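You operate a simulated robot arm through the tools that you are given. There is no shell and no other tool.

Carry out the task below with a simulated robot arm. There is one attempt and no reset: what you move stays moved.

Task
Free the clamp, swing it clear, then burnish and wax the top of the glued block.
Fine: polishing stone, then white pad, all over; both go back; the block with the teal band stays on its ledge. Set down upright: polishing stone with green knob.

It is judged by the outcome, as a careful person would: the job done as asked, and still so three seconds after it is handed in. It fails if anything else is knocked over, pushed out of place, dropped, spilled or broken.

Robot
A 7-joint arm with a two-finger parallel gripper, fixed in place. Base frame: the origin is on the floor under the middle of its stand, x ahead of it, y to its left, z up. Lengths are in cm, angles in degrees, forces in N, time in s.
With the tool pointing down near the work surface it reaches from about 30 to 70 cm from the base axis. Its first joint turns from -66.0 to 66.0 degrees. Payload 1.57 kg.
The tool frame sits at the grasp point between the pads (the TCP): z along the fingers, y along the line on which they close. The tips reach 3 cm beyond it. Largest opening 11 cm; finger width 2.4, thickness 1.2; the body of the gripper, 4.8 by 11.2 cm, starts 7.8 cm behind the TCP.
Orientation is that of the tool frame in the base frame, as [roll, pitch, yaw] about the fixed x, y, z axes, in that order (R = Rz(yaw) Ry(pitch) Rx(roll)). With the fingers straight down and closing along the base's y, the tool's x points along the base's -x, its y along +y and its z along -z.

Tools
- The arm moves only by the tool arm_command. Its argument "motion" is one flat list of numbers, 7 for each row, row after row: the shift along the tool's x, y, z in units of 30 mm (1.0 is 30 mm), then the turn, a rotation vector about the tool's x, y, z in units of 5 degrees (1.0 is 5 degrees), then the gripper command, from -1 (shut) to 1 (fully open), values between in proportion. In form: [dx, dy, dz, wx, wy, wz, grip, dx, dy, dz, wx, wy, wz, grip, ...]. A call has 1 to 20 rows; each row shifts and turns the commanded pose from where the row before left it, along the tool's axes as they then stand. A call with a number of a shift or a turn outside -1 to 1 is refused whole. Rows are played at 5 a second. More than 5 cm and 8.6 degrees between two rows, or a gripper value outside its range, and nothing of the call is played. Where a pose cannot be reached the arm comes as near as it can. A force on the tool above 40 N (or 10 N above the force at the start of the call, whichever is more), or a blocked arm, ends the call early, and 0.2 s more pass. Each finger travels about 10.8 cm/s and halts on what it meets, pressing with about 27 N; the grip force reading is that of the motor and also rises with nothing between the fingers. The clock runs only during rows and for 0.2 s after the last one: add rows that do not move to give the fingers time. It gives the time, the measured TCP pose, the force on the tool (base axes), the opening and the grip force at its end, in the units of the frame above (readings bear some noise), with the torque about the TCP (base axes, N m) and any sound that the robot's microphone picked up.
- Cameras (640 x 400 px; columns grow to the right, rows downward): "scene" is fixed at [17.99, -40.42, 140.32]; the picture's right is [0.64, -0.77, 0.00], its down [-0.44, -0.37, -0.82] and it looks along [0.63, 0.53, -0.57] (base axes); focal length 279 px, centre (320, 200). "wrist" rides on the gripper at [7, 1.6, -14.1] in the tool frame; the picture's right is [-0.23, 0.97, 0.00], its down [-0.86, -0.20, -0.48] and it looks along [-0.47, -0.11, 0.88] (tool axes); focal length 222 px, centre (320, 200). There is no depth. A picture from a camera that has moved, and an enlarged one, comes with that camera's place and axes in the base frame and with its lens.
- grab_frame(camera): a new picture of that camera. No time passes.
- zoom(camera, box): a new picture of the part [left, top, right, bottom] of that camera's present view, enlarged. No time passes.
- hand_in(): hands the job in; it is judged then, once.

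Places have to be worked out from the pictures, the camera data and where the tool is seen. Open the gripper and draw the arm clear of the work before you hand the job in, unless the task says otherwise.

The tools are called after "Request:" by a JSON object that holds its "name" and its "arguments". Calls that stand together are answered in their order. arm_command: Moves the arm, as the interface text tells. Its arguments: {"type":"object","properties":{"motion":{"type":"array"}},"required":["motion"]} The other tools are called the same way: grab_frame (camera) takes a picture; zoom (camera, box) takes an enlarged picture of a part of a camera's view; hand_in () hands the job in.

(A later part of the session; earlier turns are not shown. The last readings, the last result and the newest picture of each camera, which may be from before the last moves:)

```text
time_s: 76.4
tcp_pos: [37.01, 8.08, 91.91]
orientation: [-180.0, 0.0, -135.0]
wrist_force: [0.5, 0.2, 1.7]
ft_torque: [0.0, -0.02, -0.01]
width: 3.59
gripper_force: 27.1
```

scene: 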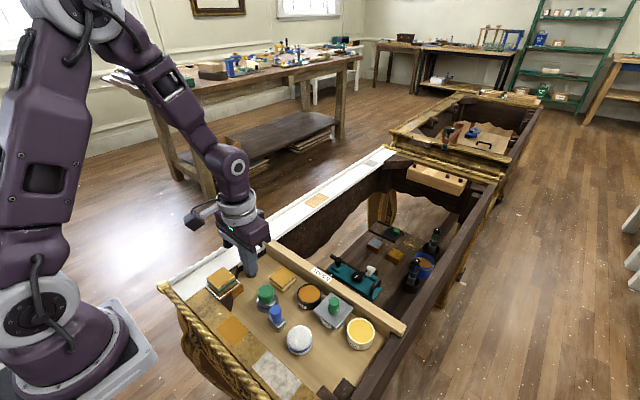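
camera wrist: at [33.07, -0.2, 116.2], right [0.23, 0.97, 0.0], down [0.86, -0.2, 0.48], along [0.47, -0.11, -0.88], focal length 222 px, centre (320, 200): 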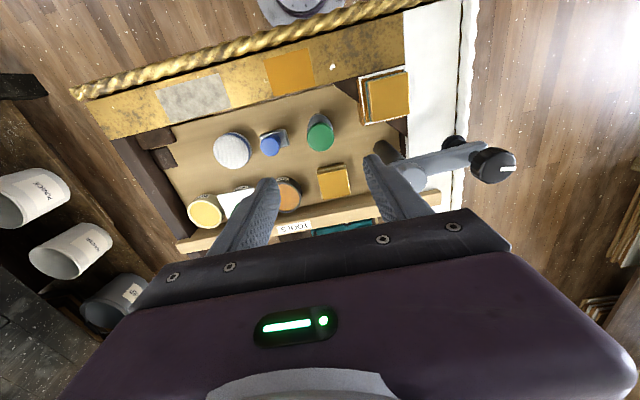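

Contact is now 1.7 N with about 30 N/mm stiffness. I'll press to roughly 6 N and try a short stroke toward +x to see how force and block behave.

Request:
{"name": "arm_command", "arguments": {"motion": [0, 0, 0.005, 0, 0, 0, -1, -0.14, -0.14, 0, 0, 0, 0, -1, -0.14, -0.14, 0, 0, 0, 0, -1, 0, 0, 0, 0, 0, 0, -1]}}

Request:
{"name": "zoom", "arguments": {"camera": "scene", "box": [190, 245, 250, 295]}}

```text
time_s: 77.4
tcp_pos: [38.38, 8.23, 91.92]
orientation: [-179.9, 0.0, -135.0]
wrist_force: [0.1, 0.1, -0.9]
ft_torque: [0.02, -0.02, 0.0]
width: 3.59
gripper_force: 26.3
```

```text
8.00 times, centred on (220, 270) of scene
camera zoom: at [17.99, -40.42, 140.32], right [0.64, -0.77, 0.0], down [-0.44, -0.37, -0.82], along [0.63, 0.53, -0.57], focal length 2235 px, centre (1120, -360)
```

zoom: 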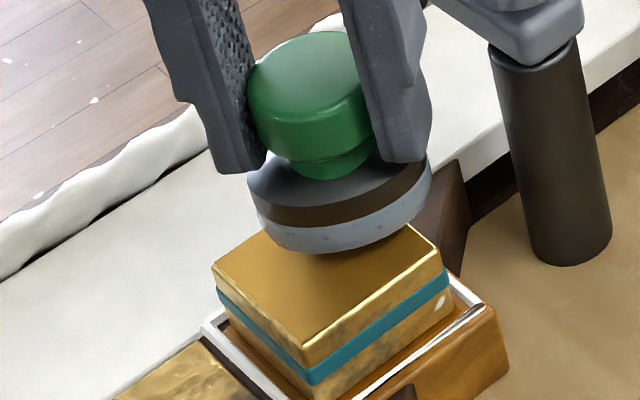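

Contact was lost after the stroke, so small height errors matter. I'll lower another 0.35 mm and read the force here.

Request:
{"name": "arm_command", "arguments": {"motion": [0, 0, 0.012, 0, 0, 0, -1, 0, 0, 0, 0, 0, 0, -1]}}

```text
time_s: 78.0
tcp_pos: [38.3, 8.19, 91.97]
orientation: [179.9, 0.0, -135.0]
wrist_force: [1.1, -0.3, 4.8]
ft_torque: [-0.01, -0.08, -0.03]
width: 3.58
gripper_force: 27.3
```

5 N here. I'll add a touch of pressure and stroke back toward -x across the block.

Request:
{"name": "arm_command", "arguments": {"motion": [0, 0, 0.004, 0, 0, 0, -1, 0.17, 0.17, 0, 0, 0, 0, -1, 0.17, 0.17, 0, 0, 0, 0, -1, 0.17, 0.17, 0, 0, 0, 0, -1, 0, 0, 0, 0, 0, 0, -1]}}

Request:
{"name": "zoom", "arguments": {"camera": "scene", "box": [190, 245, 250, 295]}}

```text
time_s: 79.2
tcp_pos: [36.05, 8.21, 91.87]
orientation: [180.0, 0.0, -135.1]
wrist_force: [3.8, -1.4, 9.3]
ft_torque: [-0.09, -0.42, -0.01]
width: 3.58
gripper_force: 27.8
```

```text
8.00 times, centred on (220, 270) of scene
camera zoom: at [17.99, -40.42, 140.32], right [0.64, -0.77, 0.0], down [-0.44, -0.37, -0.82], along [0.63, 0.53, -0.57], focal length 2235 px, centre (1120, -360)
```

zoom: 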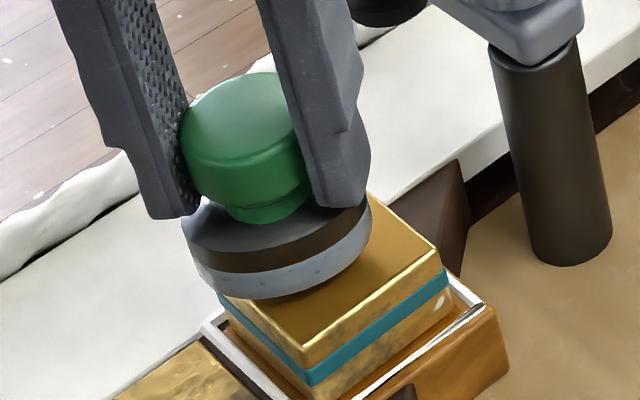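

Now 9 N with friction of about 4 N, and the block hasn't moved. I'll run a raster over the top in lines along x, starting with this line and the next one at larger y.

Request:
{"name": "arm_command", "arguments": {"motion": [-0.177, -0.177, 0.001, 0, 0, 0, -1, -0.177, -0.177, 0.001, 0, 0, 0, -1, -0.177, -0.177, 0.001, 0, 0, 0, -1, -0.177, -0.177, 0.001, 0, 0, 0, -1, -0.189, 0.189, 0, 0, 0, 0, -1, 0, 0, 0, 0, 0, 0, -1]}}

Request:
{"name": "zoom", "arguments": {"camera": "scene", "box": [190, 245, 250, 295]}}

```text
time_s: 80.6
tcp_pos: [39.15, 9.18, 91.76]
orientation: [-179.9, -0.1, -135.1]
wrist_force: [0.7, -0.2, 2.2]
ft_torque: [-0.06, -0.04, 0.01]
width: 3.63
gripper_force: 26.4
```

```text
8.00 times, centred on (220, 270) of scene
camera zoom: at [17.99, -40.42, 140.32], right [0.64, -0.77, 0.0], down [-0.44, -0.37, -0.82], along [0.63, 0.53, -0.57], focal length 2235 px, centre (1120, -360)
```

zoom: 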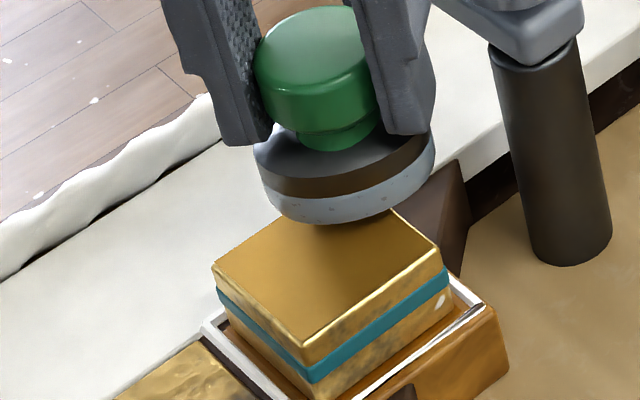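

The +x side reads lighter (2 N): the surface and tool slope about 0.1 mm per cm in x. I'll compensate for that slope along the strokes and keep rastering.

Request:
{"name": "arm_command", "arguments": {"motion": [0, 0, 0.006, 0, 0, 0, -1, 0.189, 0.189, -0.002, 0, 0, 0, -1, 0.189, 0.189, -0.003, 0, 0, 0, -1, 0.189, 0.189, -0.003, 0, 0, 0, -1, 0.189, 0.189, -0.003, 0, 0, 0, -1, 0, 0, 0, 0, 0, 0, -1]}}

```text
time_s: 82.0
tcp_pos: [35.91, 8.83, 91.9]
orientation: [-180.0, 0.0, -134.9]
wrist_force: [0.9, 0.4, 4.0]
ft_torque: [-0.04, -0.23, 0.0]
width: 3.58
gripper_force: 26.7
```

4 N at the -x end. Next line: step +0.8 in y, then stroke to +x, with a touch more pressure.

Request:
{"name": "arm_command", "arguments": {"motion": [-0.17, 0.17, 0.004, 0, 0, 0, -1, -0.189, -0.189, 0.003, 0, 0, 0, -1, -0.189, -0.189, 0.003, 0, 0, 0, -1, -0.189, -0.189, 0.003, 0, 0, 0, -1, -0.189, -0.189, 0.003, 0, 0, 0, -1, 0, 0, 0, 0, 0, 0, -1]}}

Request:
{"name": "zoom", "arguments": {"camera": "scene", "box": [190, 245, 250, 295]}}

```text
time_s: 83.4
tcp_pos: [39.01, 9.48, 91.69]
orientation: [180.0, 0.1, -134.9]
wrist_force: [-10.8, 0.9, 36.7]
ft_torque: [0.06, 1.11, -0.01]
width: 3.6
gripper_force: 27.0
```

```text
8.00 times, centred on (220, 270) of scene
camera zoom: at [17.92, -40.43, 140.33], right [0.64, -0.77, 0.0], down [-0.44, -0.37, -0.82], along [0.63, 0.53, -0.57], focal length 2235 px, centre (1120, -360)
```

zoom: 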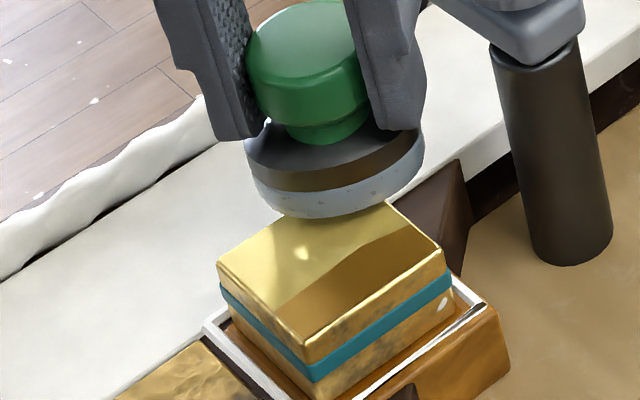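

The burnish is visible: the top is turning bright gold, with a dull strip left on the -y side. The force rose to 37 N though, so I'll ease up right away.

Request:
{"name": "arm_command", "arguments": {"motion": [0, 0, -0.03, 0, 0, 0, -1, 0, 0, 0, 0, 0, 0, -1]}}

Request:
{"name": "zoom", "arguments": {"camera": "scene", "box": [190, 245, 250, 295]}}

Request:
{"name": "zoom", "arguments": {"camera": "wrist", "box": [220, 100, 420, 225]}}

```text
time_s: 84.0
tcp_pos: [39.19, 9.53, 91.77]
orientation: [-180.0, 0.2, -135.0]
wrist_force: [-3.6, 0.8, 15.6]
ft_torque: [0.06, 0.45, 0.0]
width: 3.57
gripper_force: 27.1
```

```text
8.00 times, centred on (220, 270) of scene
camera zoom: at [17.97, -40.42, 140.32], right [0.64, -0.77, 0.0], down [-0.44, -0.37, -0.82], along [0.63, 0.53, -0.57], focal length 2235 px, centre (1120, -360)
```

zoom: 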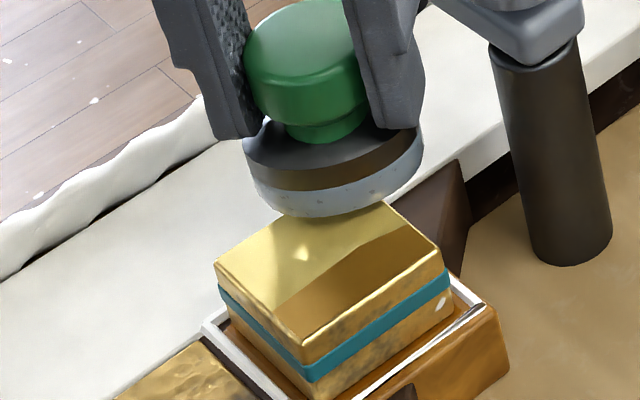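

```text
3.20 times, centred on (320, 162) of wrist
camera zoom: at [33.05, 5.9, 105.73], right [-0.53, 0.85, 0.0], down [0.75, 0.46, 0.48], along [0.41, 0.25, -0.88], focal length 711 px, centre (320, 320)
```

zoom: 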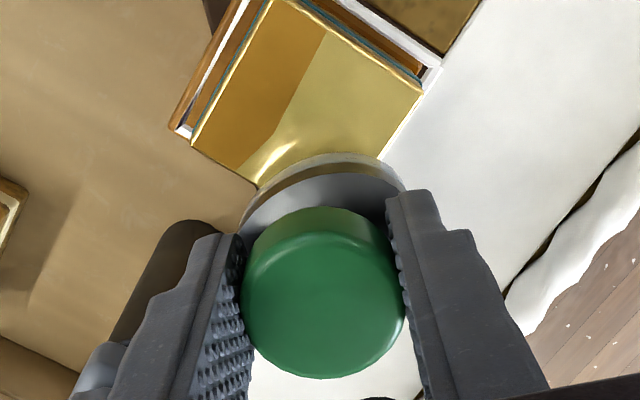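

The burnished area covers y above about 7.3, and the strip from y 5.6 to 7.3 is still dull. The block hasn't moved. I'll reduce pressure and run back along this line to -x before working the remaining strip.

Request:
{"name": "arm_command", "arguments": {"motion": [-0.05, 0.05, -0.008, 0, 0, 0, -1, 0.189, 0.189, -0.001, 0, 0, 0, -1, 0.189, 0.189, -0.001, 0, 0, 0, -1, 0, 0, 0, 0, 0, 0, -1]}}

Request:
{"name": "arm_command", "arguments": {"motion": [0.189, 0.189, -0.001, 0, 0, 0, -1, 0.189, 0.189, -0.001, 0, 0, 0, -1, 0, 0, 0, 0, 0, 0, -1]}}

```text
time_s: 85.0
tcp_pos: [37.72, 9.82, 91.84]
orientation: [-180.0, -0.1, -135.0]
wrist_force: [0.6, 0.1, 0.1]
ft_torque: [-0.02, -0.03, 0.01]
width: 3.58
gripper_force: 27.2
```

```text
time_s: 85.8
tcp_pos: [36.02, 9.98, 91.86]
orientation: [-179.9, 0.1, -135.0]
wrist_force: [2.6, 1.6, 4.0]
ft_torque: [0.0, -0.26, 0.05]
width: 3.6
gripper_force: 27.3
```

Contact 4 N. I'll move along the -x side down to y of about 7.2, staying in light contact, and then check the force.

Request:
{"name": "arm_command", "arguments": {"motion": [0.212, -0.212, 0.001, 0, 0, 0, -1, 0.212, -0.212, 0, 0, 0, 0, -1, 0.212, -0.212, 0, 0, 0, 0, -1, 0, 0, 0, 0, 0, 0, -1]}}

Request:
{"name": "zoom", "arguments": {"camera": "wrist", "box": [220, 100, 420, 225]}}

```text
time_s: 86.8
tcp_pos: [36.0, 7.2, 91.94]
orientation: [180.0, 0.0, -134.9]
wrist_force: [0.5, 0.1, 0.3]
ft_torque: [-0.01, 0.01, 0.02]
width: 3.61
gripper_force: 26.9
```

```text
3.20 times, centred on (320, 162) of wrist
camera zoom: at [29.95, 3.46, 105.91], right [-0.53, 0.85, 0.0], down [0.75, 0.46, 0.48], along [0.41, 0.25, -0.88], focal length 711 px, centre (320, 320)
```

zoom: 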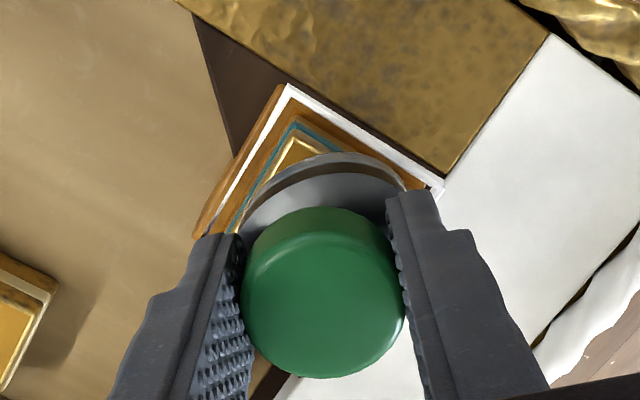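

Contact is lost here (0.3 N). I'll lower slightly and stroke along +x at y 7.2.

Request:
{"name": "arm_command", "arguments": {"motion": [0, 0, 0.009, 0, 0, 0, -1, 0, 0, 0, 0, 0, 0, -1]}}

```text
time_s: 87.4
tcp_pos: [35.85, 7.22, 91.9]
orientation: [180.0, 0.0, -135.0]
wrist_force: [-0.6, 0.2, 4.0]
ft_torque: [0.01, -0.03, 0.0]
width: 3.6
gripper_force: 27.0
```

Request:
{"name": "arm_command", "arguments": {"motion": [0, 0, 0.004, 0, 0, 0, -1, -0.189, -0.189, 0.002, 0, 0, 0, -1, -0.189, -0.189, 0.002, 0, 0, 0, -1, 0, 0, 0, 0, 0, 0, -1]}}

```text
time_s: 88.4
tcp_pos: [37.67, 7.17, 91.81]
orientation: [180.0, 0.0, -135.0]
wrist_force: [-0.4, 0.5, -0.2]
ft_torque: [0.02, 0.03, 0.03]
width: 3.57
gripper_force: 27.3
```

Force fell to zero mid-stroke, so the contact height drops toward +x here. I'll lower 0.3 mm and re-read.

Request:
{"name": "arm_command", "arguments": {"motion": [0, 0, 0.01, 0, 0, 0, -1, 0, 0, 0, 0, 0, 0, -1]}}

Request:
{"name": "zoom", "arguments": {"camera": "scene", "box": [190, 245, 250, 295]}}

```text
time_s: 89.0
tcp_pos: [37.55, 7.16, 91.76]
orientation: [180.0, 0.0, -135.0]
wrist_force: [-0.5, -0.6, -0.5]
ft_torque: [0.04, 0.02, 0.0]
width: 3.59
gripper_force: 27.4
```

```text
8.00 times, centred on (220, 270) of scene
camera zoom: at [17.99, -40.42, 140.32], right [0.64, -0.77, 0.0], down [-0.44, -0.37, -0.82], along [0.63, 0.53, -0.57], focal length 2235 px, centre (1120, -360)
```

zoom: 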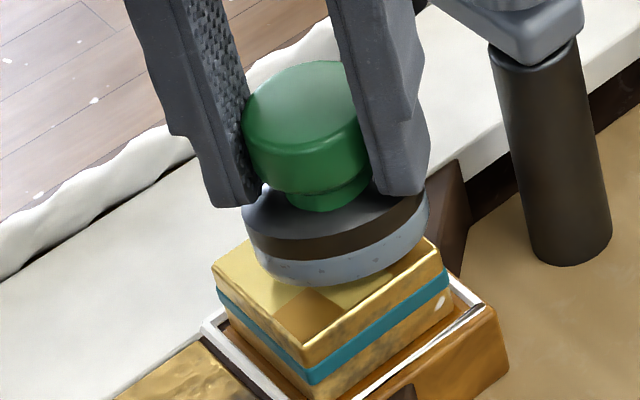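

Still no contact here, while a dull patch is visible near the (-x,-y) corner. I'll keep lowering in 0.3 mm steps until I read contact.

Request:
{"name": "arm_command", "arguments": {"motion": [0, 0, 0.01, 0, 0, 0, -1, 0, 0, 0, 0, 0, 0, -1]}}

Request:
{"name": "arm_command", "arguments": {"motion": [0, 0, 0.006, 0, 0, 0, -1, 0, 0, 0, 0, 0, 0, -1]}}

```text
time_s: 89.6
tcp_pos: [37.5, 7.17, 91.81]
orientation: [-180.0, 0.1, -134.9]
wrist_force: [1.6, 0.7, 4.3]
ft_torque: [0.08, -0.15, -0.03]
width: 3.6
gripper_force: 26.9
```

```text
time_s: 90.2
tcp_pos: [37.42, 7.07, 91.79]
orientation: [-180.0, 0.0, -135.1]
wrist_force: [0.3, 0.3, -0.2]
ft_torque: [0.02, 0.0, 0.0]
width: 3.6
gripper_force: 26.9
```

The arm's height wanders by a few tenths of a millimetre, so a nominal 5 N often drops out. I'll press a bit more (about 12–15 N nominal, which the block took without moving) and read again.

Request:
{"name": "arm_command", "arguments": {"motion": [0, 0, 0.01, 0, 0, 0, -1, 0, 0, 0, 0, 0, 0, -1, 0, 0, 0, 0, 0, 0, -1]}}

Request:
{"name": "arm_command", "arguments": {"motion": [0, 0, 0, 0, 0, 0, -1]}}

```text
time_s: 91.0
tcp_pos: [37.54, 7.24, 91.81]
orientation: [180.0, 0.0, -135.0]
wrist_force: [-1.4, -1.8, 9.8]
ft_torque: [-0.06, 0.09, -0.02]
width: 3.56
gripper_force: 26.7
```

```text
time_s: 91.4
tcp_pos: [37.48, 7.2, 91.81]
orientation: [-180.0, 0.0, -134.9]
wrist_force: [-0.9, -1.2, 9.9]
ft_torque: [-0.06, 0.03, -0.01]
width: 3.6
gripper_force: 26.7
```

A steady 10 N here. I'll stroke to the +x end, step down to y 6.5, and come back partway.

Request:
{"name": "arm_command", "arguments": {"motion": [-0.2, -0.2, 0.001, 0, 0, 0, -1, -0.2, -0.2, 0.001, 0, 0, 0, -1, 0.165, -0.165, 0, 0, 0, 0, -1, 0, 0, 0, 0, 0, 0, -1]}}

Request:
{"name": "arm_command", "arguments": {"motion": [0.2, 0.2, 0, 0, 0, 0, -1, 0.2, 0.2, 0, 0, 0, 0, -1, 0, 0, 0, 0, 0, 0, -1]}}

Request:
{"name": "zoom", "arguments": {"camera": "scene", "box": [190, 245, 250, 295]}}

```text
time_s: 92.4
tcp_pos: [39.46, 6.61, 91.75]
orientation: [179.9, 0.0, -135.0]
wrist_force: [1.0, 1.3, 1.6]
ft_torque: [0.04, -0.04, 0.02]
width: 3.57
gripper_force: 26.6
```

```text
time_s: 93.2
tcp_pos: [37.69, 6.61, 91.89]
orientation: [180.0, 0.0, -134.9]
wrist_force: [0.2, 0.3, -0.9]
ft_torque: [-0.04, 0.01, 0.02]
width: 3.62
gripper_force: 27.0
```

```text
8.00 times, centred on (220, 270) of scene
camera zoom: at [17.99, -40.42, 140.32], right [0.64, -0.77, 0.0], down [-0.44, -0.37, -0.82], along [0.63, 0.53, -0.57], focal length 2235 px, centre (1120, -360)
```

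zoom: 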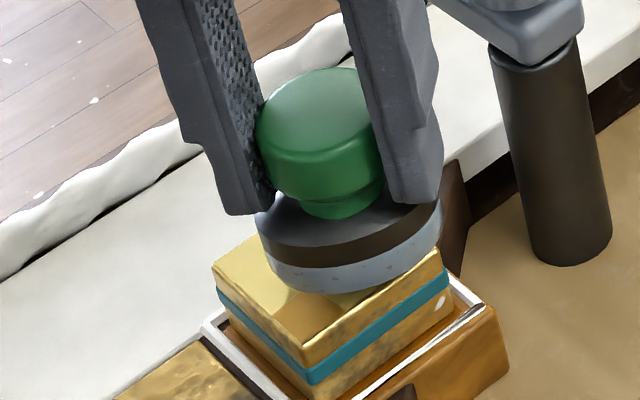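

Contact dropped again after the motion. The remaining dull patch is shrinking toward the front (-x,-y) corner. I'll add 0.4 mm and re-read.

Request:
{"name": "arm_command", "arguments": {"motion": [0, 0, 0.013, 0, 0, 0, -1, 0, 0, 0, 0, 0, 0, -1, 0, 0, 0, 0, 0, 0, -1]}}

```text
time_s: 94.0
tcp_pos: [37.64, 6.59, 91.8]
orientation: [180.0, 0.1, -135.0]
wrist_force: [1.1, 0.3, 12.2]
ft_torque: [0.14, -0.13, -0.02]
width: 3.61
gripper_force: 27.4
```

12 N here. I'll stroke to the -x end at y 6.6, step to y 5.9, and check.

Request:
{"name": "arm_command", "arguments": {"motion": [0.2, 0.2, 0, 0, 0, 0, -1, 0.2, 0.2, 0, 0, 0, 0, -1, 0, 0, 0, 0, 0, 0, -1]}}

Request:
{"name": "arm_command", "arguments": {"motion": [0.16, -0.16, 0, 0, 0, 0, -1, 0, 0, 0, 0, 0, 0, -1]}}

Request:
{"name": "zoom", "arguments": {"camera": "scene", "box": [190, 245, 250, 295]}}

```text
time_s: 94.8
tcp_pos: [35.9, 6.58, 91.74]
orientation: [179.9, 0.1, -134.9]
wrist_force: [9.2, 1.5, 28.1]
ft_torque: [0.28, -0.98, -0.03]
width: 3.59
gripper_force: 27.6
```

```text
time_s: 95.4
tcp_pos: [35.79, 5.88, 91.81]
orientation: [-180.0, -0.1, -135.0]
wrist_force: [-0.7, 10.3, 27.3]
ft_torque: [1.11, -0.01, 0.07]
width: 3.6
gripper_force: 26.6
```

```text
8.00 times, centred on (220, 270) of scene
camera zoom: at [17.96, -40.4, 140.33], right [0.64, -0.77, 0.0], down [-0.44, -0.37, -0.82], along [0.63, 0.53, -0.57], focal length 2235 px, centre (1120, -360)
```

zoom: 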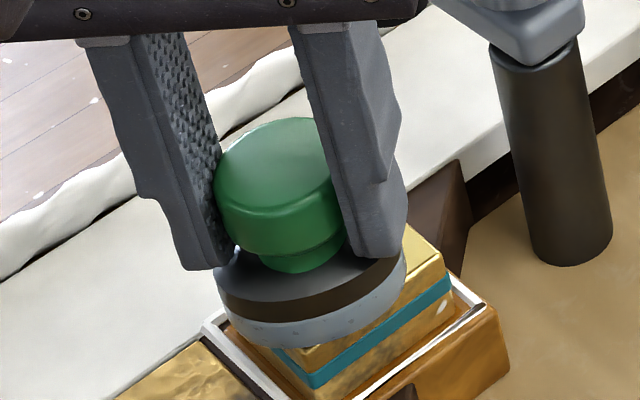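

Force is higher on the -x side (27 N), so the height slope is about 0.25 mm per cm. I'll ease off, then stroke along the y 5.9 line toward +x with that slope followed.

Request:
{"name": "arm_command", "arguments": {"motion": [0, 0, -0.015, 0, 0, 0, -1, -0.2, -0.2, 0.006, 0, 0, 0, -1, -0.2, -0.2, 0.006, 0, 0, 0, -1, 0, 0, 0, 0, 0, 0, -1]}}

Request:
{"name": "arm_command", "arguments": {"motion": [0, 0, 0.003, 0, 0, 0, -1, -0.2, -0.2, 0.006, 0, 0, 0, -1, -0.2, -0.2, 0.006, 0, 0, 0, -1, 0, 0, 0, 0, 0, 0, -1]}}

Request:
{"name": "zoom", "arguments": {"camera": "scene", "box": [190, 245, 250, 295]}}

```text
time_s: 96.2
tcp_pos: [37.02, 5.82, 91.71]
orientation: [179.8, -0.4, -135.0]
wrist_force: [-4.9, -0.2, 26.0]
ft_torque: [0.38, 0.26, 0.08]
width: 3.63
gripper_force: 26.9
stopped in row 3: the force on the tool passed its limit at 44 N (the readings are from after the stop); the commanded pose is now the measured one
```

```text
time_s: 96.6
tcp_pos: [37.06, 5.73, 91.76]
orientation: [179.9, -0.3, -135.1]
wrist_force: [-5.3, 0.6, 25.1]
ft_torque: [0.37, 0.35, 0.08]
width: 3.6
gripper_force: 26.8
stopped in row 2: the force on the tool passed its limit at 46 N (the readings are from after the stop); the commanded pose is now the measured one
```

```text
8.00 times, centred on (220, 270) of scene
camera zoom: at [17.95, -40.43, 140.33], right [0.64, -0.77, 0.0], down [-0.44, -0.37, -0.82], along [0.63, 0.53, -0.57], focal length 2235 px, centre (1120, -360)
```

zoom: 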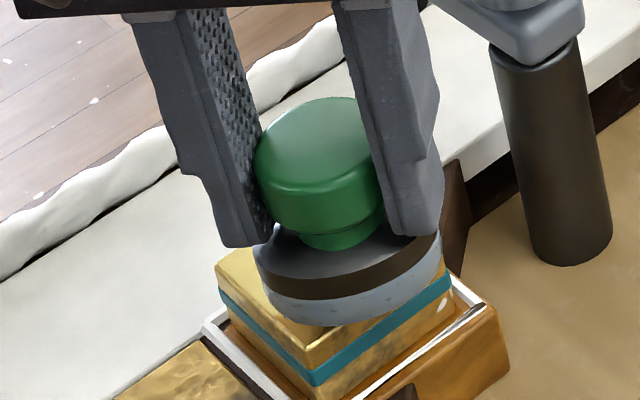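

The force limit tripped mid-stroke. The block and stone still look in place. I'll ease up and re-read before continuing.

Request:
{"name": "arm_command", "arguments": {"motion": [0, 0, -0.025, 0, 0, 0, -1, 0, 0, 0, 0, 0, 0, -1, 0, 0, 0, 0, 0, 0, -1]}}

Request:
{"name": "zoom", "arguments": {"camera": "scene", "box": [190, 245, 250, 295]}}

Request:
{"name": "zoom", "arguments": {"camera": "wrist", "box": [220, 100, 420, 225]}}

```text
time_s: 97.4
tcp_pos: [37.06, 5.83, 91.67]
orientation: [179.9, -0.5, -135.1]
wrist_force: [-5.6, -1.2, 23.6]
ft_torque: [0.25, 0.35, 0.05]
width: 3.59
gripper_force: 27.2
```

```text
8.00 times, centred on (220, 270) of scene
camera zoom: at [17.95, -40.43, 140.32], right [0.64, -0.77, 0.0], down [-0.44, -0.37, -0.82], along [0.63, 0.53, -0.57], focal length 2235 px, centre (1120, -360)
```

zoom: 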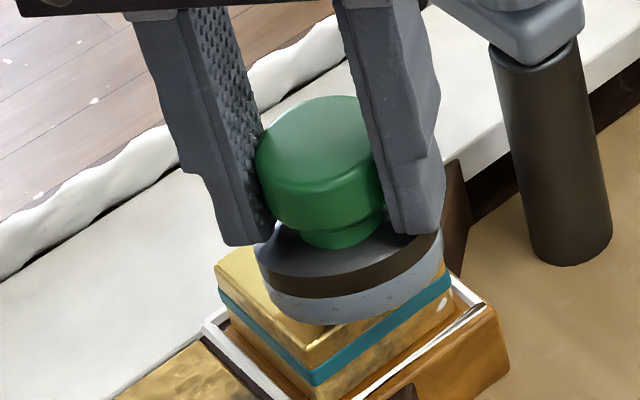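

```text
3.20 times, centred on (320, 162) of wrist
camera zoom: at [31.09, 2.11, 105.78], right [-0.53, 0.85, 0.0], down [0.75, 0.47, 0.47], along [0.4, 0.25, -0.88], focal length 711 px, centre (320, 320)
```

zoom: 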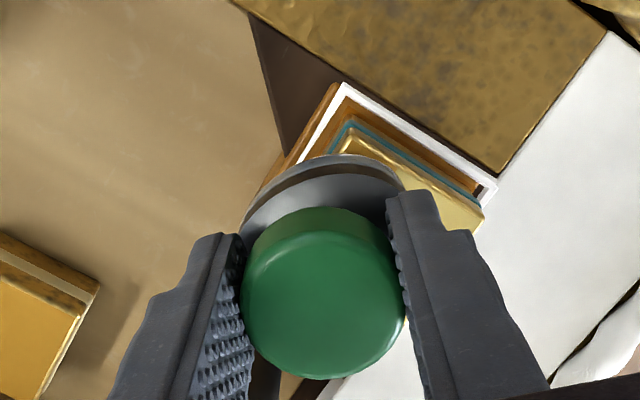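

Still 24 N with a slight tool tilt. I'll raise further to unload before the next stroke.

Request:
{"name": "arm_command", "arguments": {"motion": [0, 0, -0.02, 0, 0, 0, -1, 0, 0, 0, 0, 0, 0, -1, 0, 0, 0, 0, 0, 0, -1]}}

```text
time_s: 98.2
tcp_pos: [37.05, 5.9, 91.77]
orientation: [179.8, -0.4, -135.0]
wrist_force: [-2.2, -0.5, 7.3]
ft_torque: [0.06, 0.14, 0.01]
width: 3.61
gripper_force: 27.0
```

Down to 7 N. I'll remove the small 0.4° tilt and continue the y 5.9 line to +x in shorter steps.

Request:
{"name": "arm_command", "arguments": {"motion": [0, 0, 0, -0.057, 0.057, 0, -1, -0.165, -0.165, 0.001, 0, 0, 0, -1, -0.165, -0.165, 0.001, 0, 0, 0, -1, 0, 0, 0, 0, 0, 0, -1]}}

```text
time_s: 99.2
tcp_pos: [38.46, 5.81, 91.72]
orientation: [179.6, -0.8, -135.0]
wrist_force: [-1.7, 0.1, 4.2]
ft_torque: [0.1, 0.15, 0.01]
width: 3.59
gripper_force: 27.1
```

That correction went the wrong way (pitch -0.8, roll 179.6). I'll undo it properly, then finish the stroke to +x.

Request:
{"name": "arm_command", "arguments": {"motion": [0, 0, -0.005, 0.08, -0.16, 0, -1, 0, 0, 0, 0, 0, 0, -1]}}

Request:
{"name": "zoom", "arguments": {"camera": "scene", "box": [190, 245, 250, 295]}}

```text
time_s: 99.8
tcp_pos: [38.47, 5.66, 91.75]
orientation: [180.0, 0.2, -134.9]
wrist_force: [-0.8, 1.6, 0.2]
ft_torque: [0.03, 0.02, -0.02]
width: 3.61
gripper_force: 27.3
```

```text
8.00 times, centred on (220, 270) of scene
camera zoom: at [17.99, -40.42, 140.32], right [0.64, -0.77, 0.0], down [-0.44, -0.37, -0.82], along [0.63, 0.53, -0.57], focal length 2235 px, centre (1120, -360)
```

zoom: 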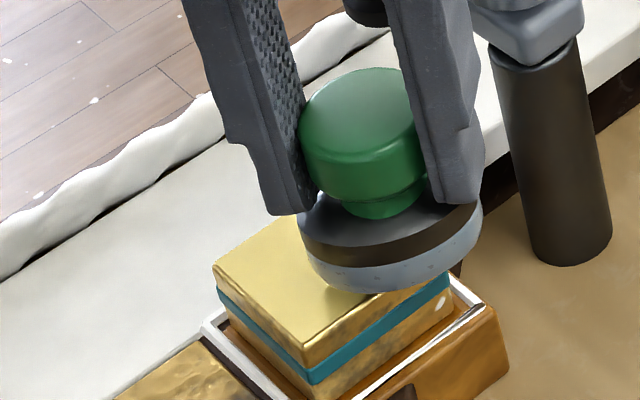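

The front half of the top is now uniformly bright. I'll press lightly and work the remaining (+x,-y) corner.

Request:
{"name": "arm_command", "arguments": {"motion": [0, 0, 0.01, 0, 0, 0, -1, 0, 0, 0, 0, 0, 0, -1]}}

Request:
{"name": "arm_command", "arguments": {"motion": [-0.1, -0.1, 0.003, 0, 0, 0, -1, -0.1, -0.1, 0.003, 0, 0, 0, -1, 0, 0, 0, 0, 0, 0, -1]}}

```text
time_s: 100.4
tcp_pos: [38.48, 5.7, 91.75]
orientation: [-180.0, 0.0, -135.0]
wrist_force: [-0.2, -1.1, 5.0]
ft_torque: [0.06, 0.06, -0.01]
width: 3.6
gripper_force: 27.7
```

```text
time_s: 101.2
tcp_pos: [39.26, 5.81, 91.76]
orientation: [-179.9, 0.0, -135.0]
wrist_force: [-6.9, 0.1, 18.7]
ft_torque: [0.22, 0.78, 0.05]
width: 3.61
gripper_force: 27.2
```

19 N at the corner. I'll ease off slightly and sweep up the +x edge toward +y, then lift to inspect coverage.

Request:
{"name": "arm_command", "arguments": {"motion": [0, 0, -0.006, 0, 0, 0, -1, -0.173, 0.173, 0, 0, 0, 0, -1, -0.173, 0.173, 0, 0, 0, 0, -1, 0, 0, 0, 0, 0, 0, -1]}}

Request:
{"name": "arm_command", "arguments": {"motion": [-0.173, 0.173, 0.002, 0, 0, 0, -1, -0.173, 0.173, 0, 0, 0, 0, -1, 0, 0, 0, 0, 0, 0, -1]}}

```text
time_s: 102.2
tcp_pos: [39.48, 7.32, 91.79]
orientation: [-180.0, 0.1, -135.0]
wrist_force: [1.7, -3.1, 7.9]
ft_torque: [-0.18, 0.01, -0.01]
width: 3.6
gripper_force: 27.1
```

```text
time_s: 103.0
tcp_pos: [39.41, 8.71, 91.72]
orientation: [180.0, 0.1, -135.0]
wrist_force: [-0.1, -3.6, 10.5]
ft_torque: [-0.3, 0.13, 0.03]
width: 3.6
gripper_force: 27.0
```

Good steady contact (8–10 N). I'll finish this edge up to y 9.8, then lift 6 cm to inspect the whole top.

Request:
{"name": "arm_command", "arguments": {"motion": [-0.13, 0.13, 0, 0, 0, 0, -1, -0.13, 0.13, 0, 0, 0, 0, -1, 0, 0, 0, 0, 0, 0, -1]}}

Request:
{"name": "arm_command", "arguments": {"motion": [0, 0, -0.3, 0, 0, 0, -1, 0, 0, -0.7, 0, 0, 0, -1, 0, 0, -1, 0, 0, 0, -1, 0, 0, 0, 0, 0, 0, -1]}}

Request:
{"name": "zoom", "arguments": {"camera": "scene", "box": [190, 245, 250, 295]}}

Request:
{"name": "zoom", "arguments": {"camera": "wrist", "box": [220, 80, 420, 205]}}

```text
time_s: 103.8
tcp_pos: [39.34, 9.83, 91.82]
orientation: [-180.0, 0.0, -135.0]
wrist_force: [1.7, -3.6, 9.0]
ft_torque: [-0.31, 0.06, 0.04]
width: 3.6
gripper_force: 27.0
```

```text
time_s: 104.8
tcp_pos: [39.53, 9.66, 97.7]
orientation: [180.0, 0.0, -135.1]
wrist_force: [0.2, 0.7, -1.0]
ft_torque: [0.01, -0.01, 0.0]
width: 3.59
gripper_force: 27.0
```

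```text
8.00 times, centred on (220, 270) of scene
camera zoom: at [17.99, -40.42, 140.32], right [0.64, -0.77, 0.0], down [-0.44, -0.37, -0.82], along [0.63, 0.53, -0.57], focal length 2235 px, centre (1120, -360)
```

zoom: 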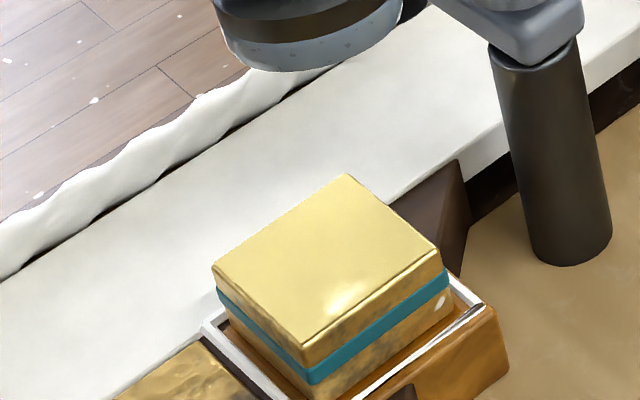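

```text
3.20 times, centred on (320, 142) of wrist
camera zoom: at [33.5, 5.84, 111.74], right [-0.53, 0.85, 0.0], down [0.75, 0.46, 0.48], along [0.41, 0.25, -0.88], focal length 711 px, centre (320, 384)
```

zoom: 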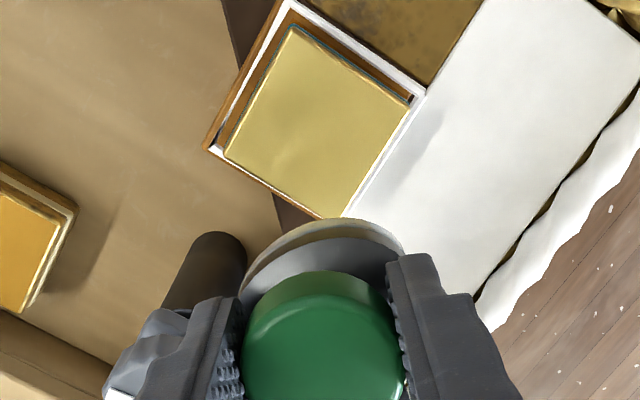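

The whole top now looks evenly burnished. I'll enlarge it to check the edges and corners.

Request:
{"name": "zoom", "arguments": {"camera": "scene", "box": [212, 262, 252, 294]}}

Request:
{"name": "zoom", "arguments": {"camera": "wrist", "box": [280, 75, 360, 155]}}

```text
12.50 times, centred on (232, 278) of scene
camera zoom: at [17.99, -40.42, 140.32], right [0.64, -0.77, 0.0], down [-0.44, -0.37, -0.82], along [0.63, 0.53, -0.57], focal length 3492 px, centre (1420, -775)
```

zoom: 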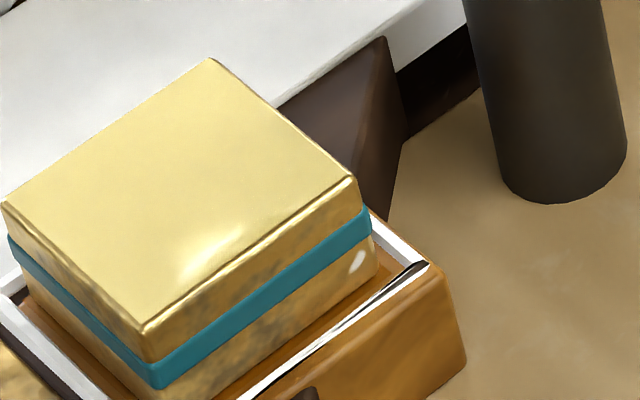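

```text
5.00 times, centred on (320, 115) of wrist
camera zoom: at [33.5, 5.84, 111.74], right [-0.53, 0.85, 0.0], down [0.75, 0.46, 0.48], along [0.41, 0.25, -0.88], focal length 1111 px, centre (320, 625)
```

zoom: 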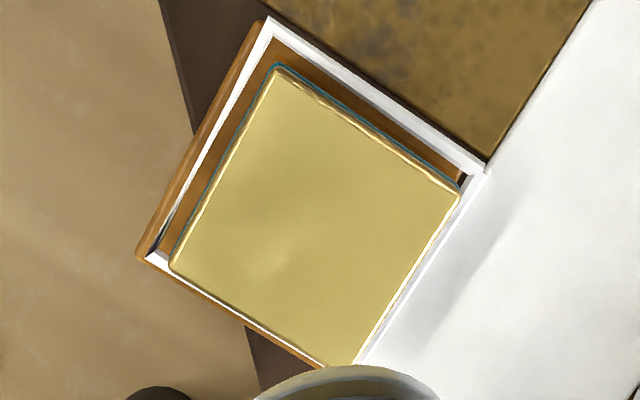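

The burnish is complete and even, and the block is still on its ledge. Now I'll carry the stone back to its original spot at (40.0, -1.75).

Request:
{"name": "arm_command", "arguments": {"motion": [0.2, -0.22, 0, 0, 0, 0, -1, 0.4, -0.44, 0, 0, 0, 0, -1, 0.428, -0.471, 0, 0, 0, 0, -1, 0.428, -0.471, 0, 0, 0, 0, -1, 0.428, -0.471, 0, 0, 0, 0, -1, 0.4, -0.44, 0, 0, 0, 0, -1, 0.285, -0.316, 0, 0, 0, 0, -1, 0, 0, 0, 0, 0, 0, -1]}}

Request:
{"name": "zoom", "arguments": {"camera": "scene", "box": [190, 235, 310, 310]}}

Request:
{"name": "zoom", "arguments": {"camera": "wrist", "box": [160, 60, 480, 260]}}

```text
time_s: 106.6
tcp_pos: [40.02, -1.7, 97.63]
orientation: [-180.0, 0.1, -135.0]
wrist_force: [0.3, -0.3, -0.5]
ft_torque: [-0.01, 0.01, -0.01]
width: 3.61
gripper_force: 26.9
```

```text
5.33 times, centred on (250, 272) of scene
camera zoom: at [17.99, -40.42, 140.32], right [0.64, -0.77, 0.0], down [-0.44, -0.37, -0.82], along [0.63, 0.53, -0.57], focal length 1490 px, centre (693, -187)
```

zoom: 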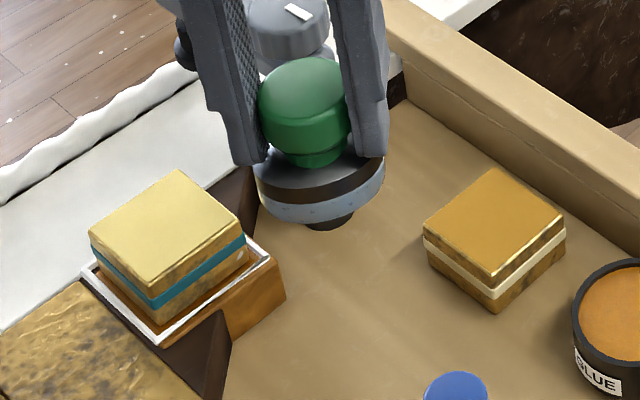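

```text
2.00 times, centred on (320, 160) of wrist
camera zoom: at [34.0, -5.41, 111.74], right [-0.53, 0.85, 0.0], down [0.75, 0.46, 0.48], along [0.41, 0.25, -0.88], focal length 444 px, centre (320, 280)
```

zoom: 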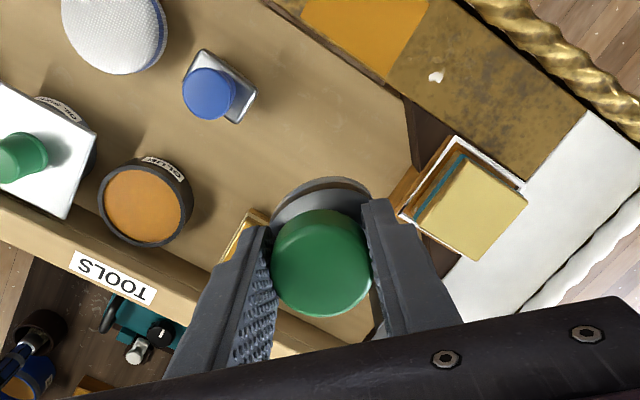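

The stone is over its original spot. I'll lower it to about 1 cm above the expected set-down height.

Request:
{"name": "arm_command", "arguments": {"motion": [0, 0, 0.7, 0, 0, 0, -1, 0, 0, 0.8, 0, 0, 0, -1, 0, 0, 0.8, 0, 0, 0, -1, 0, 0, 0.8, 0, 0, 0, -1, 0, 0, 0.3, 0, 0, 0, -1, 0, 0, 0, 0, 0, 0, -1]}}

Request:
{"name": "zoom", "arguments": {"camera": "scene", "box": [220, 260, 300, 310]}}

```text
time_s: 108.0
tcp_pos: [40.0, -1.67, 87.7]
orientation: [-179.9, 0.0, -135.0]
wrist_force: [0.3, -0.5, -1.2]
ft_torque: [0.02, -0.02, 0.0]
width: 3.59
gripper_force: 26.9
```

```text
8.00 times, centred on (260, 285) of scene
camera zoom: at [17.99, -40.42, 140.32], right [0.64, -0.77, 0.0], down [-0.44, -0.37, -0.82], along [0.63, 0.53, -0.57], focal length 2235 px, centre (800, -480)
```

zoom: 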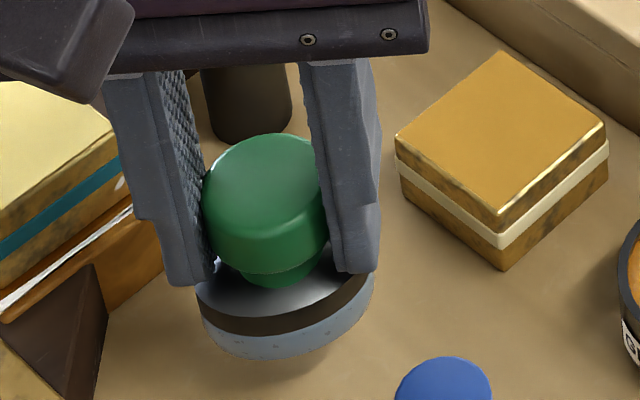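

About 1.4 cm to go. I'll lower in decreasing steps and feel for the tray surface.

Request:
{"name": "arm_command", "arguments": {"motion": [0, 0, 0.15, 0, 0, 0, -1, 0, 0, 0.12, 0, 0, 0, -1, 0, 0, 0.06, 0, 0, 0, -1, 0, 0, 0.03, 0, 0, 0, -1, 0, 0, 0.02, 0, 0, 0, -1, 0, 0, 0, 0, 0, 0, -1]}}

```text
time_s: 109.4
tcp_pos: [39.7, -1.58, 86.34]
orientation: [180.0, 0.1, -135.0]
wrist_force: [0.1, 0.7, -1.2]
ft_torque: [-0.02, -0.01, -0.02]
width: 3.6
gripper_force: 26.9
```

No contact yet at z 86.3. I'll continue in 0.4 mm steps.

Request:
{"name": "arm_command", "arguments": {"motion": [0, 0, 0.013, 0, 0, 0, -1, 0, 0, 0.013, 0, 0, 0, -1, 0, 0, 0.013, 0, 0, 0, -1, 0, 0, 0, 0, 0, 0, -1]}}

Request:
{"name": "arm_command", "arguments": {"motion": [0, 0, 0.013, 0, 0, 0, -1, 0, 0, 0.013, 0, 0, 0, -1, 0, 0, 0, 0, 0, 0, -1]}}

Request:
{"name": "zoom", "arguments": {"camera": "scene", "box": [220, 265, 300, 315]}}

```text
time_s: 110.4
tcp_pos: [39.83, -1.5, 86.36]
orientation: [180.0, 0.1, -135.0]
wrist_force: [-0.2, 0.6, -1.6]
ft_torque: [0.01, 0.0, 0.01]
width: 3.61
gripper_force: 27.0
```

```text
time_s: 111.2
tcp_pos: [39.84, -1.54, 86.29]
orientation: [-179.9, 0.1, -135.0]
wrist_force: [-0.4, -0.2, -1.0]
ft_torque: [-0.01, 0.03, -0.01]
width: 3.59
gripper_force: 27.2
```

```text
8.00 times, centred on (260, 290) of scene
camera zoom: at [17.99, -40.42, 140.32], right [0.64, -0.77, 0.0], down [-0.44, -0.37, -0.82], along [0.63, 0.53, -0.57], focal length 2235 px, centre (800, -520)
```

zoom: 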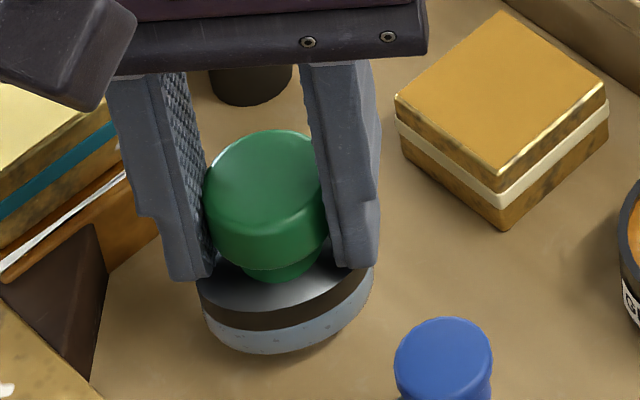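

Still no contact. I'll keep lowering in small steps.

Request:
{"name": "arm_command", "arguments": {"motion": [0, 0, 0.016, 0, 0, 0, -1, 0, 0, 0.016, 0, 0, 0, -1, 0, 0, 0.016, 0, 0, 0, -1, 0, 0, 0, 0, 0, 0, -1]}}

Request:
{"name": "arm_command", "arguments": {"motion": [0, 0, 0.016, 0, 0, 0, -1, 0, 0, 0.016, 0, 0, 0, -1, 0, 0, 0, 0, 0, 0, -1]}}

```text
time_s: 112.2
tcp_pos: [39.78, -1.57, 86.07]
orientation: [-180.0, 0.1, -135.0]
wrist_force: [-0.2, 0.1, -1.4]
ft_torque: [-0.05, 0.02, 0.0]
width: 3.58
gripper_force: 27.1
```

```text
time_s: 113.0
tcp_pos: [39.84, -1.69, 85.86]
orientation: [-179.9, 0.1, -135.0]
wrist_force: [0.0, 0.2, -0.8]
ft_torque: [0.04, 0.0, 0.0]
width: 3.59
gripper_force: 26.8
```

The stone must have slid up a few millimetres in the grip while polishing, so it will touch a bit lower. I'll continue feeling down.

Request:
{"name": "arm_command", "arguments": {"motion": [0, 0, 0.012, 0, 0, 0, -1, 0, 0, 0.012, 0, 0, 0, -1, 0, 0, 0, 0, 0, 0, -1]}}

Request:
{"name": "arm_command", "arguments": {"motion": [0, 0, 0.012, 0, 0, 0, -1, 0, 0, 0.012, 0, 0, 0, -1, 0, 0, 0, 0, 0, 0, -1]}}

Request:
{"name": "zoom", "arguments": {"camera": "scene", "box": [220, 265, 300, 315]}}

```text
time_s: 113.8
tcp_pos: [39.8, -1.73, 86.13]
orientation: [180.0, 0.0, -135.0]
wrist_force: [0.2, -0.4, -1.2]
ft_torque: [0.04, 0.0, -0.03]
width: 3.64
gripper_force: 27.0
```

```text
time_s: 114.6
tcp_pos: [39.93, -1.72, 85.81]
orientation: [180.0, 0.1, -135.1]
wrist_force: [1.0, 0.0, -1.1]
ft_torque: [0.02, 0.03, 0.01]
width: 3.57
gripper_force: 27.1
```

```text
8.00 times, centred on (260, 290) of scene
camera zoom: at [17.99, -40.42, 140.32], right [0.64, -0.77, 0.0], down [-0.44, -0.37, -0.82], along [0.63, 0.53, -0.57], focal length 2235 px, centre (800, -520)
```

zoom: 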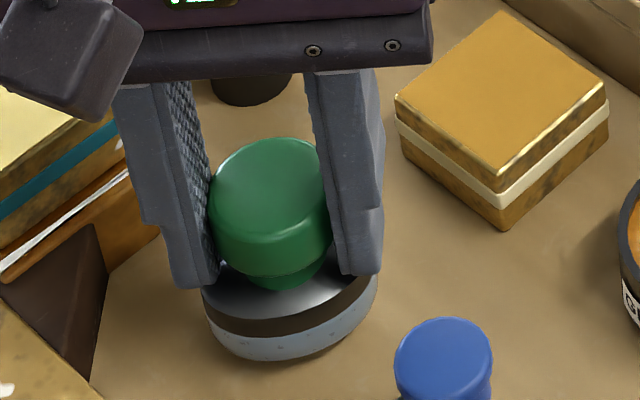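

Comparing with the starting picture, the stone's base is still about 0.5 cm above the tray. I'll continue down in small steps, nudging slightly toward the original spot.

Request:
{"name": "arm_command", "arguments": {"motion": [-0.01, -0.05, 0.02, 0, 0, 0, -1, 0, 0, 0.02, 0, 0, 0, -1, 0, 0, 0.02, 0, 0, 0, -1, 0, 0, 0, 0, 0, 0, -1]}}

Request:
{"name": "arm_command", "arguments": {"motion": [0, 0, 0.015, 0, 0, 0, -1, 0, 0, 0.015, 0, 0, 0, -1, 0, 0, 0, 0, 0, 0, -1]}}

Request:
{"name": "arm_command", "arguments": {"motion": [0, 0, 0.012, 0, 0, 0, -1, 0, 0, 0.012, 0, 0, 0, -1, 0, 0, 0, 0, 0, 0, -1]}}

```text
time_s: 115.6
tcp_pos: [39.98, -1.68, 85.85]
orientation: [180.0, 0.1, -135.0]
wrist_force: [0.3, -0.2, -0.1]
ft_torque: [0.03, 0.0, 0.0]
width: 3.61
gripper_force: 26.9
```

```text
time_s: 116.2
tcp_pos: [39.93, -1.87, 85.74]
orientation: [-179.8, 0.1, -135.1]
wrist_force: [-2.6, 0.3, 14.9]
ft_torque: [0.07, 0.1, -0.01]
width: 3.6
gripper_force: 26.6
stopped in row 3: the force on the tool passed its limit at 43 N (the readings are from after the stop); the commanded pose is now the measured one
```

```text
time_s: 116.8
tcp_pos: [39.97, -1.78, 85.66]
orientation: [-179.9, 0.2, -135.1]
wrist_force: [-3.1, 1.0, 16.8]
ft_torque: [0.1, 0.2, 0.02]
width: 3.61
gripper_force: 27.1
stopped in row 2: the force on the tool passed its limit at 45 N (the readings are from after the stop); the commanded pose is now the measured one
```

The stone is now on the tray at about (39.95, -1.8). I'll relieve the load slightly and open the fingers.

Request:
{"name": "arm_command", "arguments": {"motion": [0, 0, -0.012, 0, 0, 0, -1, 0, 0, 0, 0, 0, 0, -0.3, 0, 0, 0, 0, 0, 0, -0.1, 0, 0, 0, 0, 0, 0, 0.05, 0, 0, 0, 0, 0, 0, 0.05]}}

Request:
{"name": "zoom", "arguments": {"camera": "scene", "box": [220, 265, 300, 315]}}

Request:
{"name": "zoom", "arguments": {"camera": "wrist", "box": [220, 120, 420, 245]}}

```text
time_s: 118.0
tcp_pos: [40.02, -1.78, 85.72]
orientation: [-179.8, 0.1, -135.0]
wrist_force: [0.3, -0.9, 0.5]
ft_torque: [0.0, 0.0, -0.01]
width: 5.78
gripper_force: 0.0
```

```text
8.00 times, centred on (260, 290) of scene
camera zoom: at [17.99, -40.42, 140.32], right [0.64, -0.77, 0.0], down [-0.44, -0.37, -0.82], along [0.63, 0.53, -0.57], focal length 2235 px, centre (800, -520)
```

zoom: 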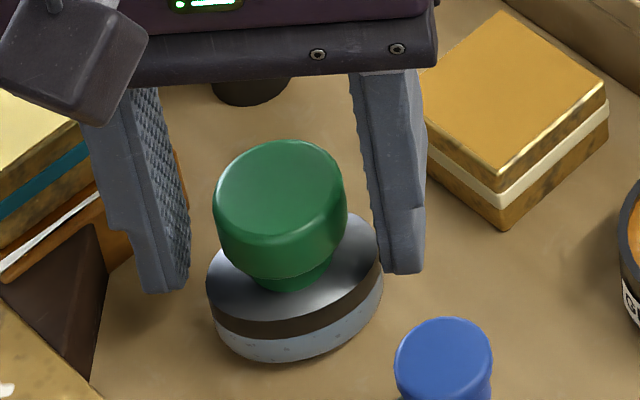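

```text
3.20 times, centred on (320, 182) of wrist
camera zoom: at [33.86, -5.44, 99.69], right [-0.53, 0.85, 0.0], down [0.74, 0.46, 0.48], along [0.41, 0.25, -0.88], focal length 711 px, centre (320, 256)
```

zoom: 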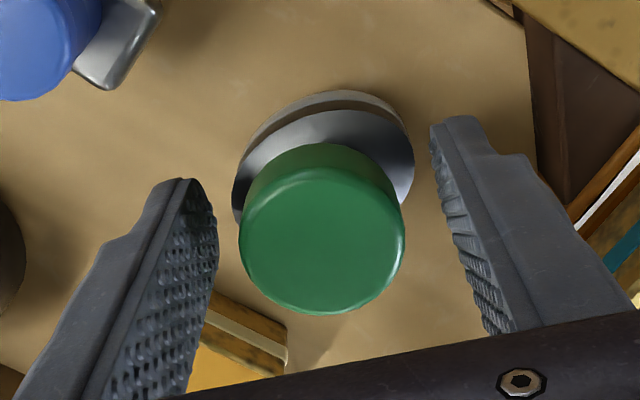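

The stone stands upright at its original spot. I'll lift clear and go look at the white pad.

Request:
{"name": "arm_command", "arguments": {"motion": [0, 0, -0.4, 0, 0, 0, 0.05, 0, 0, -0.8, 0, 0, 0, 0.05, 0, 0, -1, 0, 0, 0, 0.05, 0, 0, -1, 0, 0, 0, 0.05, 0, 0, -1, 0, 0, 0, 0.05, 0, 0, -0.8, 0, 0, 0, 0.05, 0, 0, 0, 0, 0, 0, 0.05]}}

Request:
{"name": "arm_command", "arguments": {"motion": [0, 0, 0, 0, 0, 1, 0.5, 0, 0, 0, 0, 0, 1, 0.5, 0, 0, 0, 0, 0, 1, 0.5, 0, 0, 0, 0, 0, 1, 0.5, 0, 0, 0, 0, 0, 1, 0.5, 0, 0, 0, 0, 0, 1, 0.5, 0, 0, 0, 0, 0, 1, 0.5, 0, 0, 0, 0, 0, 1, 0.5, 0, 0, 0, 0, 0, 1, 0.5, 0, 0, 0, 0, 0, 0, 0.5]}}

Request:
{"name": "arm_command", "arguments": {"motion": [0, -1, 0, 0, 0, 0, 0.5, 0, -1, 0, 0, 0, 0, 0.5, 0, -1, 0, 0, 0, 0, 0.5, 0, -1, 0, 0, 0, 0, 0.5, 0, -1, 0, 0, 0, 0, 0.5, 0, 0, 0, 0, 0, 0, 0.5]}}

Request:
{"name": "zoom", "arguments": {"camera": "wrist", "box": [160, 60, 480, 260]}}

Request:
{"name": "zoom", "arguments": {"camera": "scene", "box": [230, 290, 390, 390]}}

```text
time_s: 119.6
tcp_pos: [39.95, -1.58, 100.72]
orientation: [-179.9, 0.1, -135.1]
wrist_force: [0.0, 0.3, -0.1]
ft_torque: [0.01, 0.03, -0.03]
width: 5.79
gripper_force: 0.1
```

```text
time_s: 121.8
tcp_pos: [40.06, -1.72, 100.83]
orientation: [180.0, 0.3, 179.9]
wrist_force: [0.0, 0.0, -0.3]
ft_torque: [-0.04, 0.0, -0.01]
width: 8.22
gripper_force: 0.0
```

```text
time_s: 123.2
tcp_pos: [40.01, -16.59, 100.66]
orientation: [-179.9, 0.3, 180.0]
wrist_force: [0.1, -0.1, 0.7]
ft_torque: [-0.02, 0.01, 0.05]
width: 8.23
gripper_force: 0.1
```

```text
2.00 times, centred on (320, 160) of wrist
camera zoom: at [33.02, -14.96, 114.65], right [0.23, 0.97, 0.0], down [0.85, -0.2, 0.48], along [0.47, -0.11, -0.88], focal length 444 px, centre (320, 280)
```

zoom: 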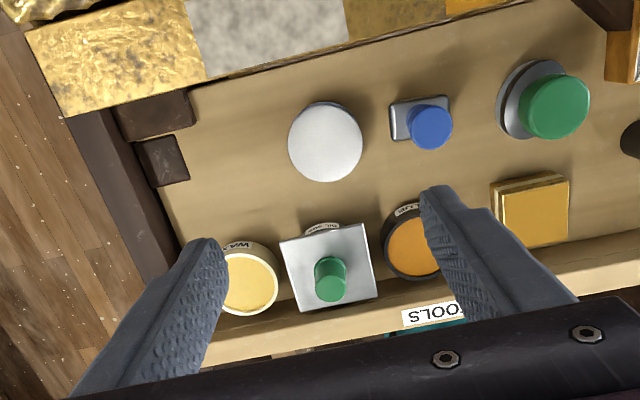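

```text
4.00 times, centred on (310, 340) of scene
camera zoom: at [17.99, -40.42, 140.32], right [0.64, -0.77, 0.0], down [-0.44, -0.37, -0.82], along [0.63, 0.53, -0.57], focal length 1117 px, centre (360, -360)
```

zoom: 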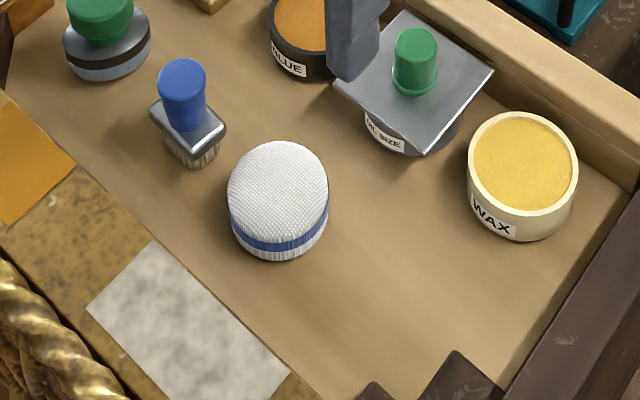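

The white pad is at about (39.6, -16.2), diameter about 5.2, top near z 82.7. The tray surface works out to z about 79.0. The brush sits close on its +y side, so I'll again use the diagonal finger orientation and come down for a closer look.

Request:
{"name": "arm_command", "arguments": {"motion": [0.13, 0.13, 0, 0, 0, -1, 0.5, 0, 0, 0, 0, 0, -1, 0.5, 0, 0, 0, 0, 0, -1, 0.5, 0, 0, 0, 0, 0, -1, 0.5, 0, 0, 0, 0, 0, -1, 0.5, 0, 0, 0, 0, 0, -1, 0.5, 0, 0, 0, 0, 0, -1, 0.5, 0, 0, 0, 0, 0, -1, 0.5, 0, 0, 0, 0, 0, -1, 0.4, 0, 0, 0.9, 0, 0, 0, 0.4, 0, 0, 0.9, 0, 0, 0, 0.4, 0, 0, 0.9, 0, 0, 0, 0.4, 0, 0, 0, 0, 0, 0, 0.4]}}

Request:
{"name": "zoom", "arguments": {"camera": "wrist", "box": [200, 100, 440, 250]}}

Request:
{"name": "zoom", "arguments": {"camera": "scene", "box": [250, 300, 350, 362]}}

```text
time_s: 126.0
tcp_pos: [39.5, -16.26, 92.27]
orientation: [-179.9, 0.1, -135.0]
wrist_force: [-1.0, -1.2, 0.2]
ft_torque: [-0.01, -0.04, 0.0]
width: 7.71
gripper_force: 0.0
```

```text
2.67 times, centred on (320, 175) of wrist
camera zoom: at [33.38, -20.02, 106.29], right [-0.53, 0.85, 0.0], down [0.74, 0.46, 0.48], along [0.41, 0.25, -0.88], focal length 592 px, centre (320, 267)
```

zoom: 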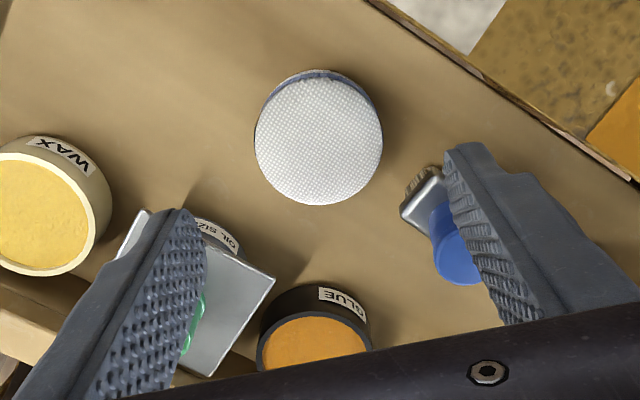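

```text
6.40 times, centred on (300, 331) of scene
camera zoom: at [17.99, -40.42, 140.32], right [0.64, -0.77, 0.0], down [-0.44, -0.37, -0.82], along [0.63, 0.53, -0.57], focal length 1788 px, centre (448, -638)
```

zoom: 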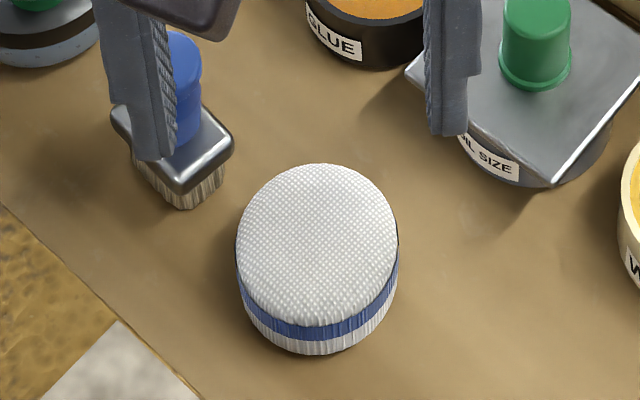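

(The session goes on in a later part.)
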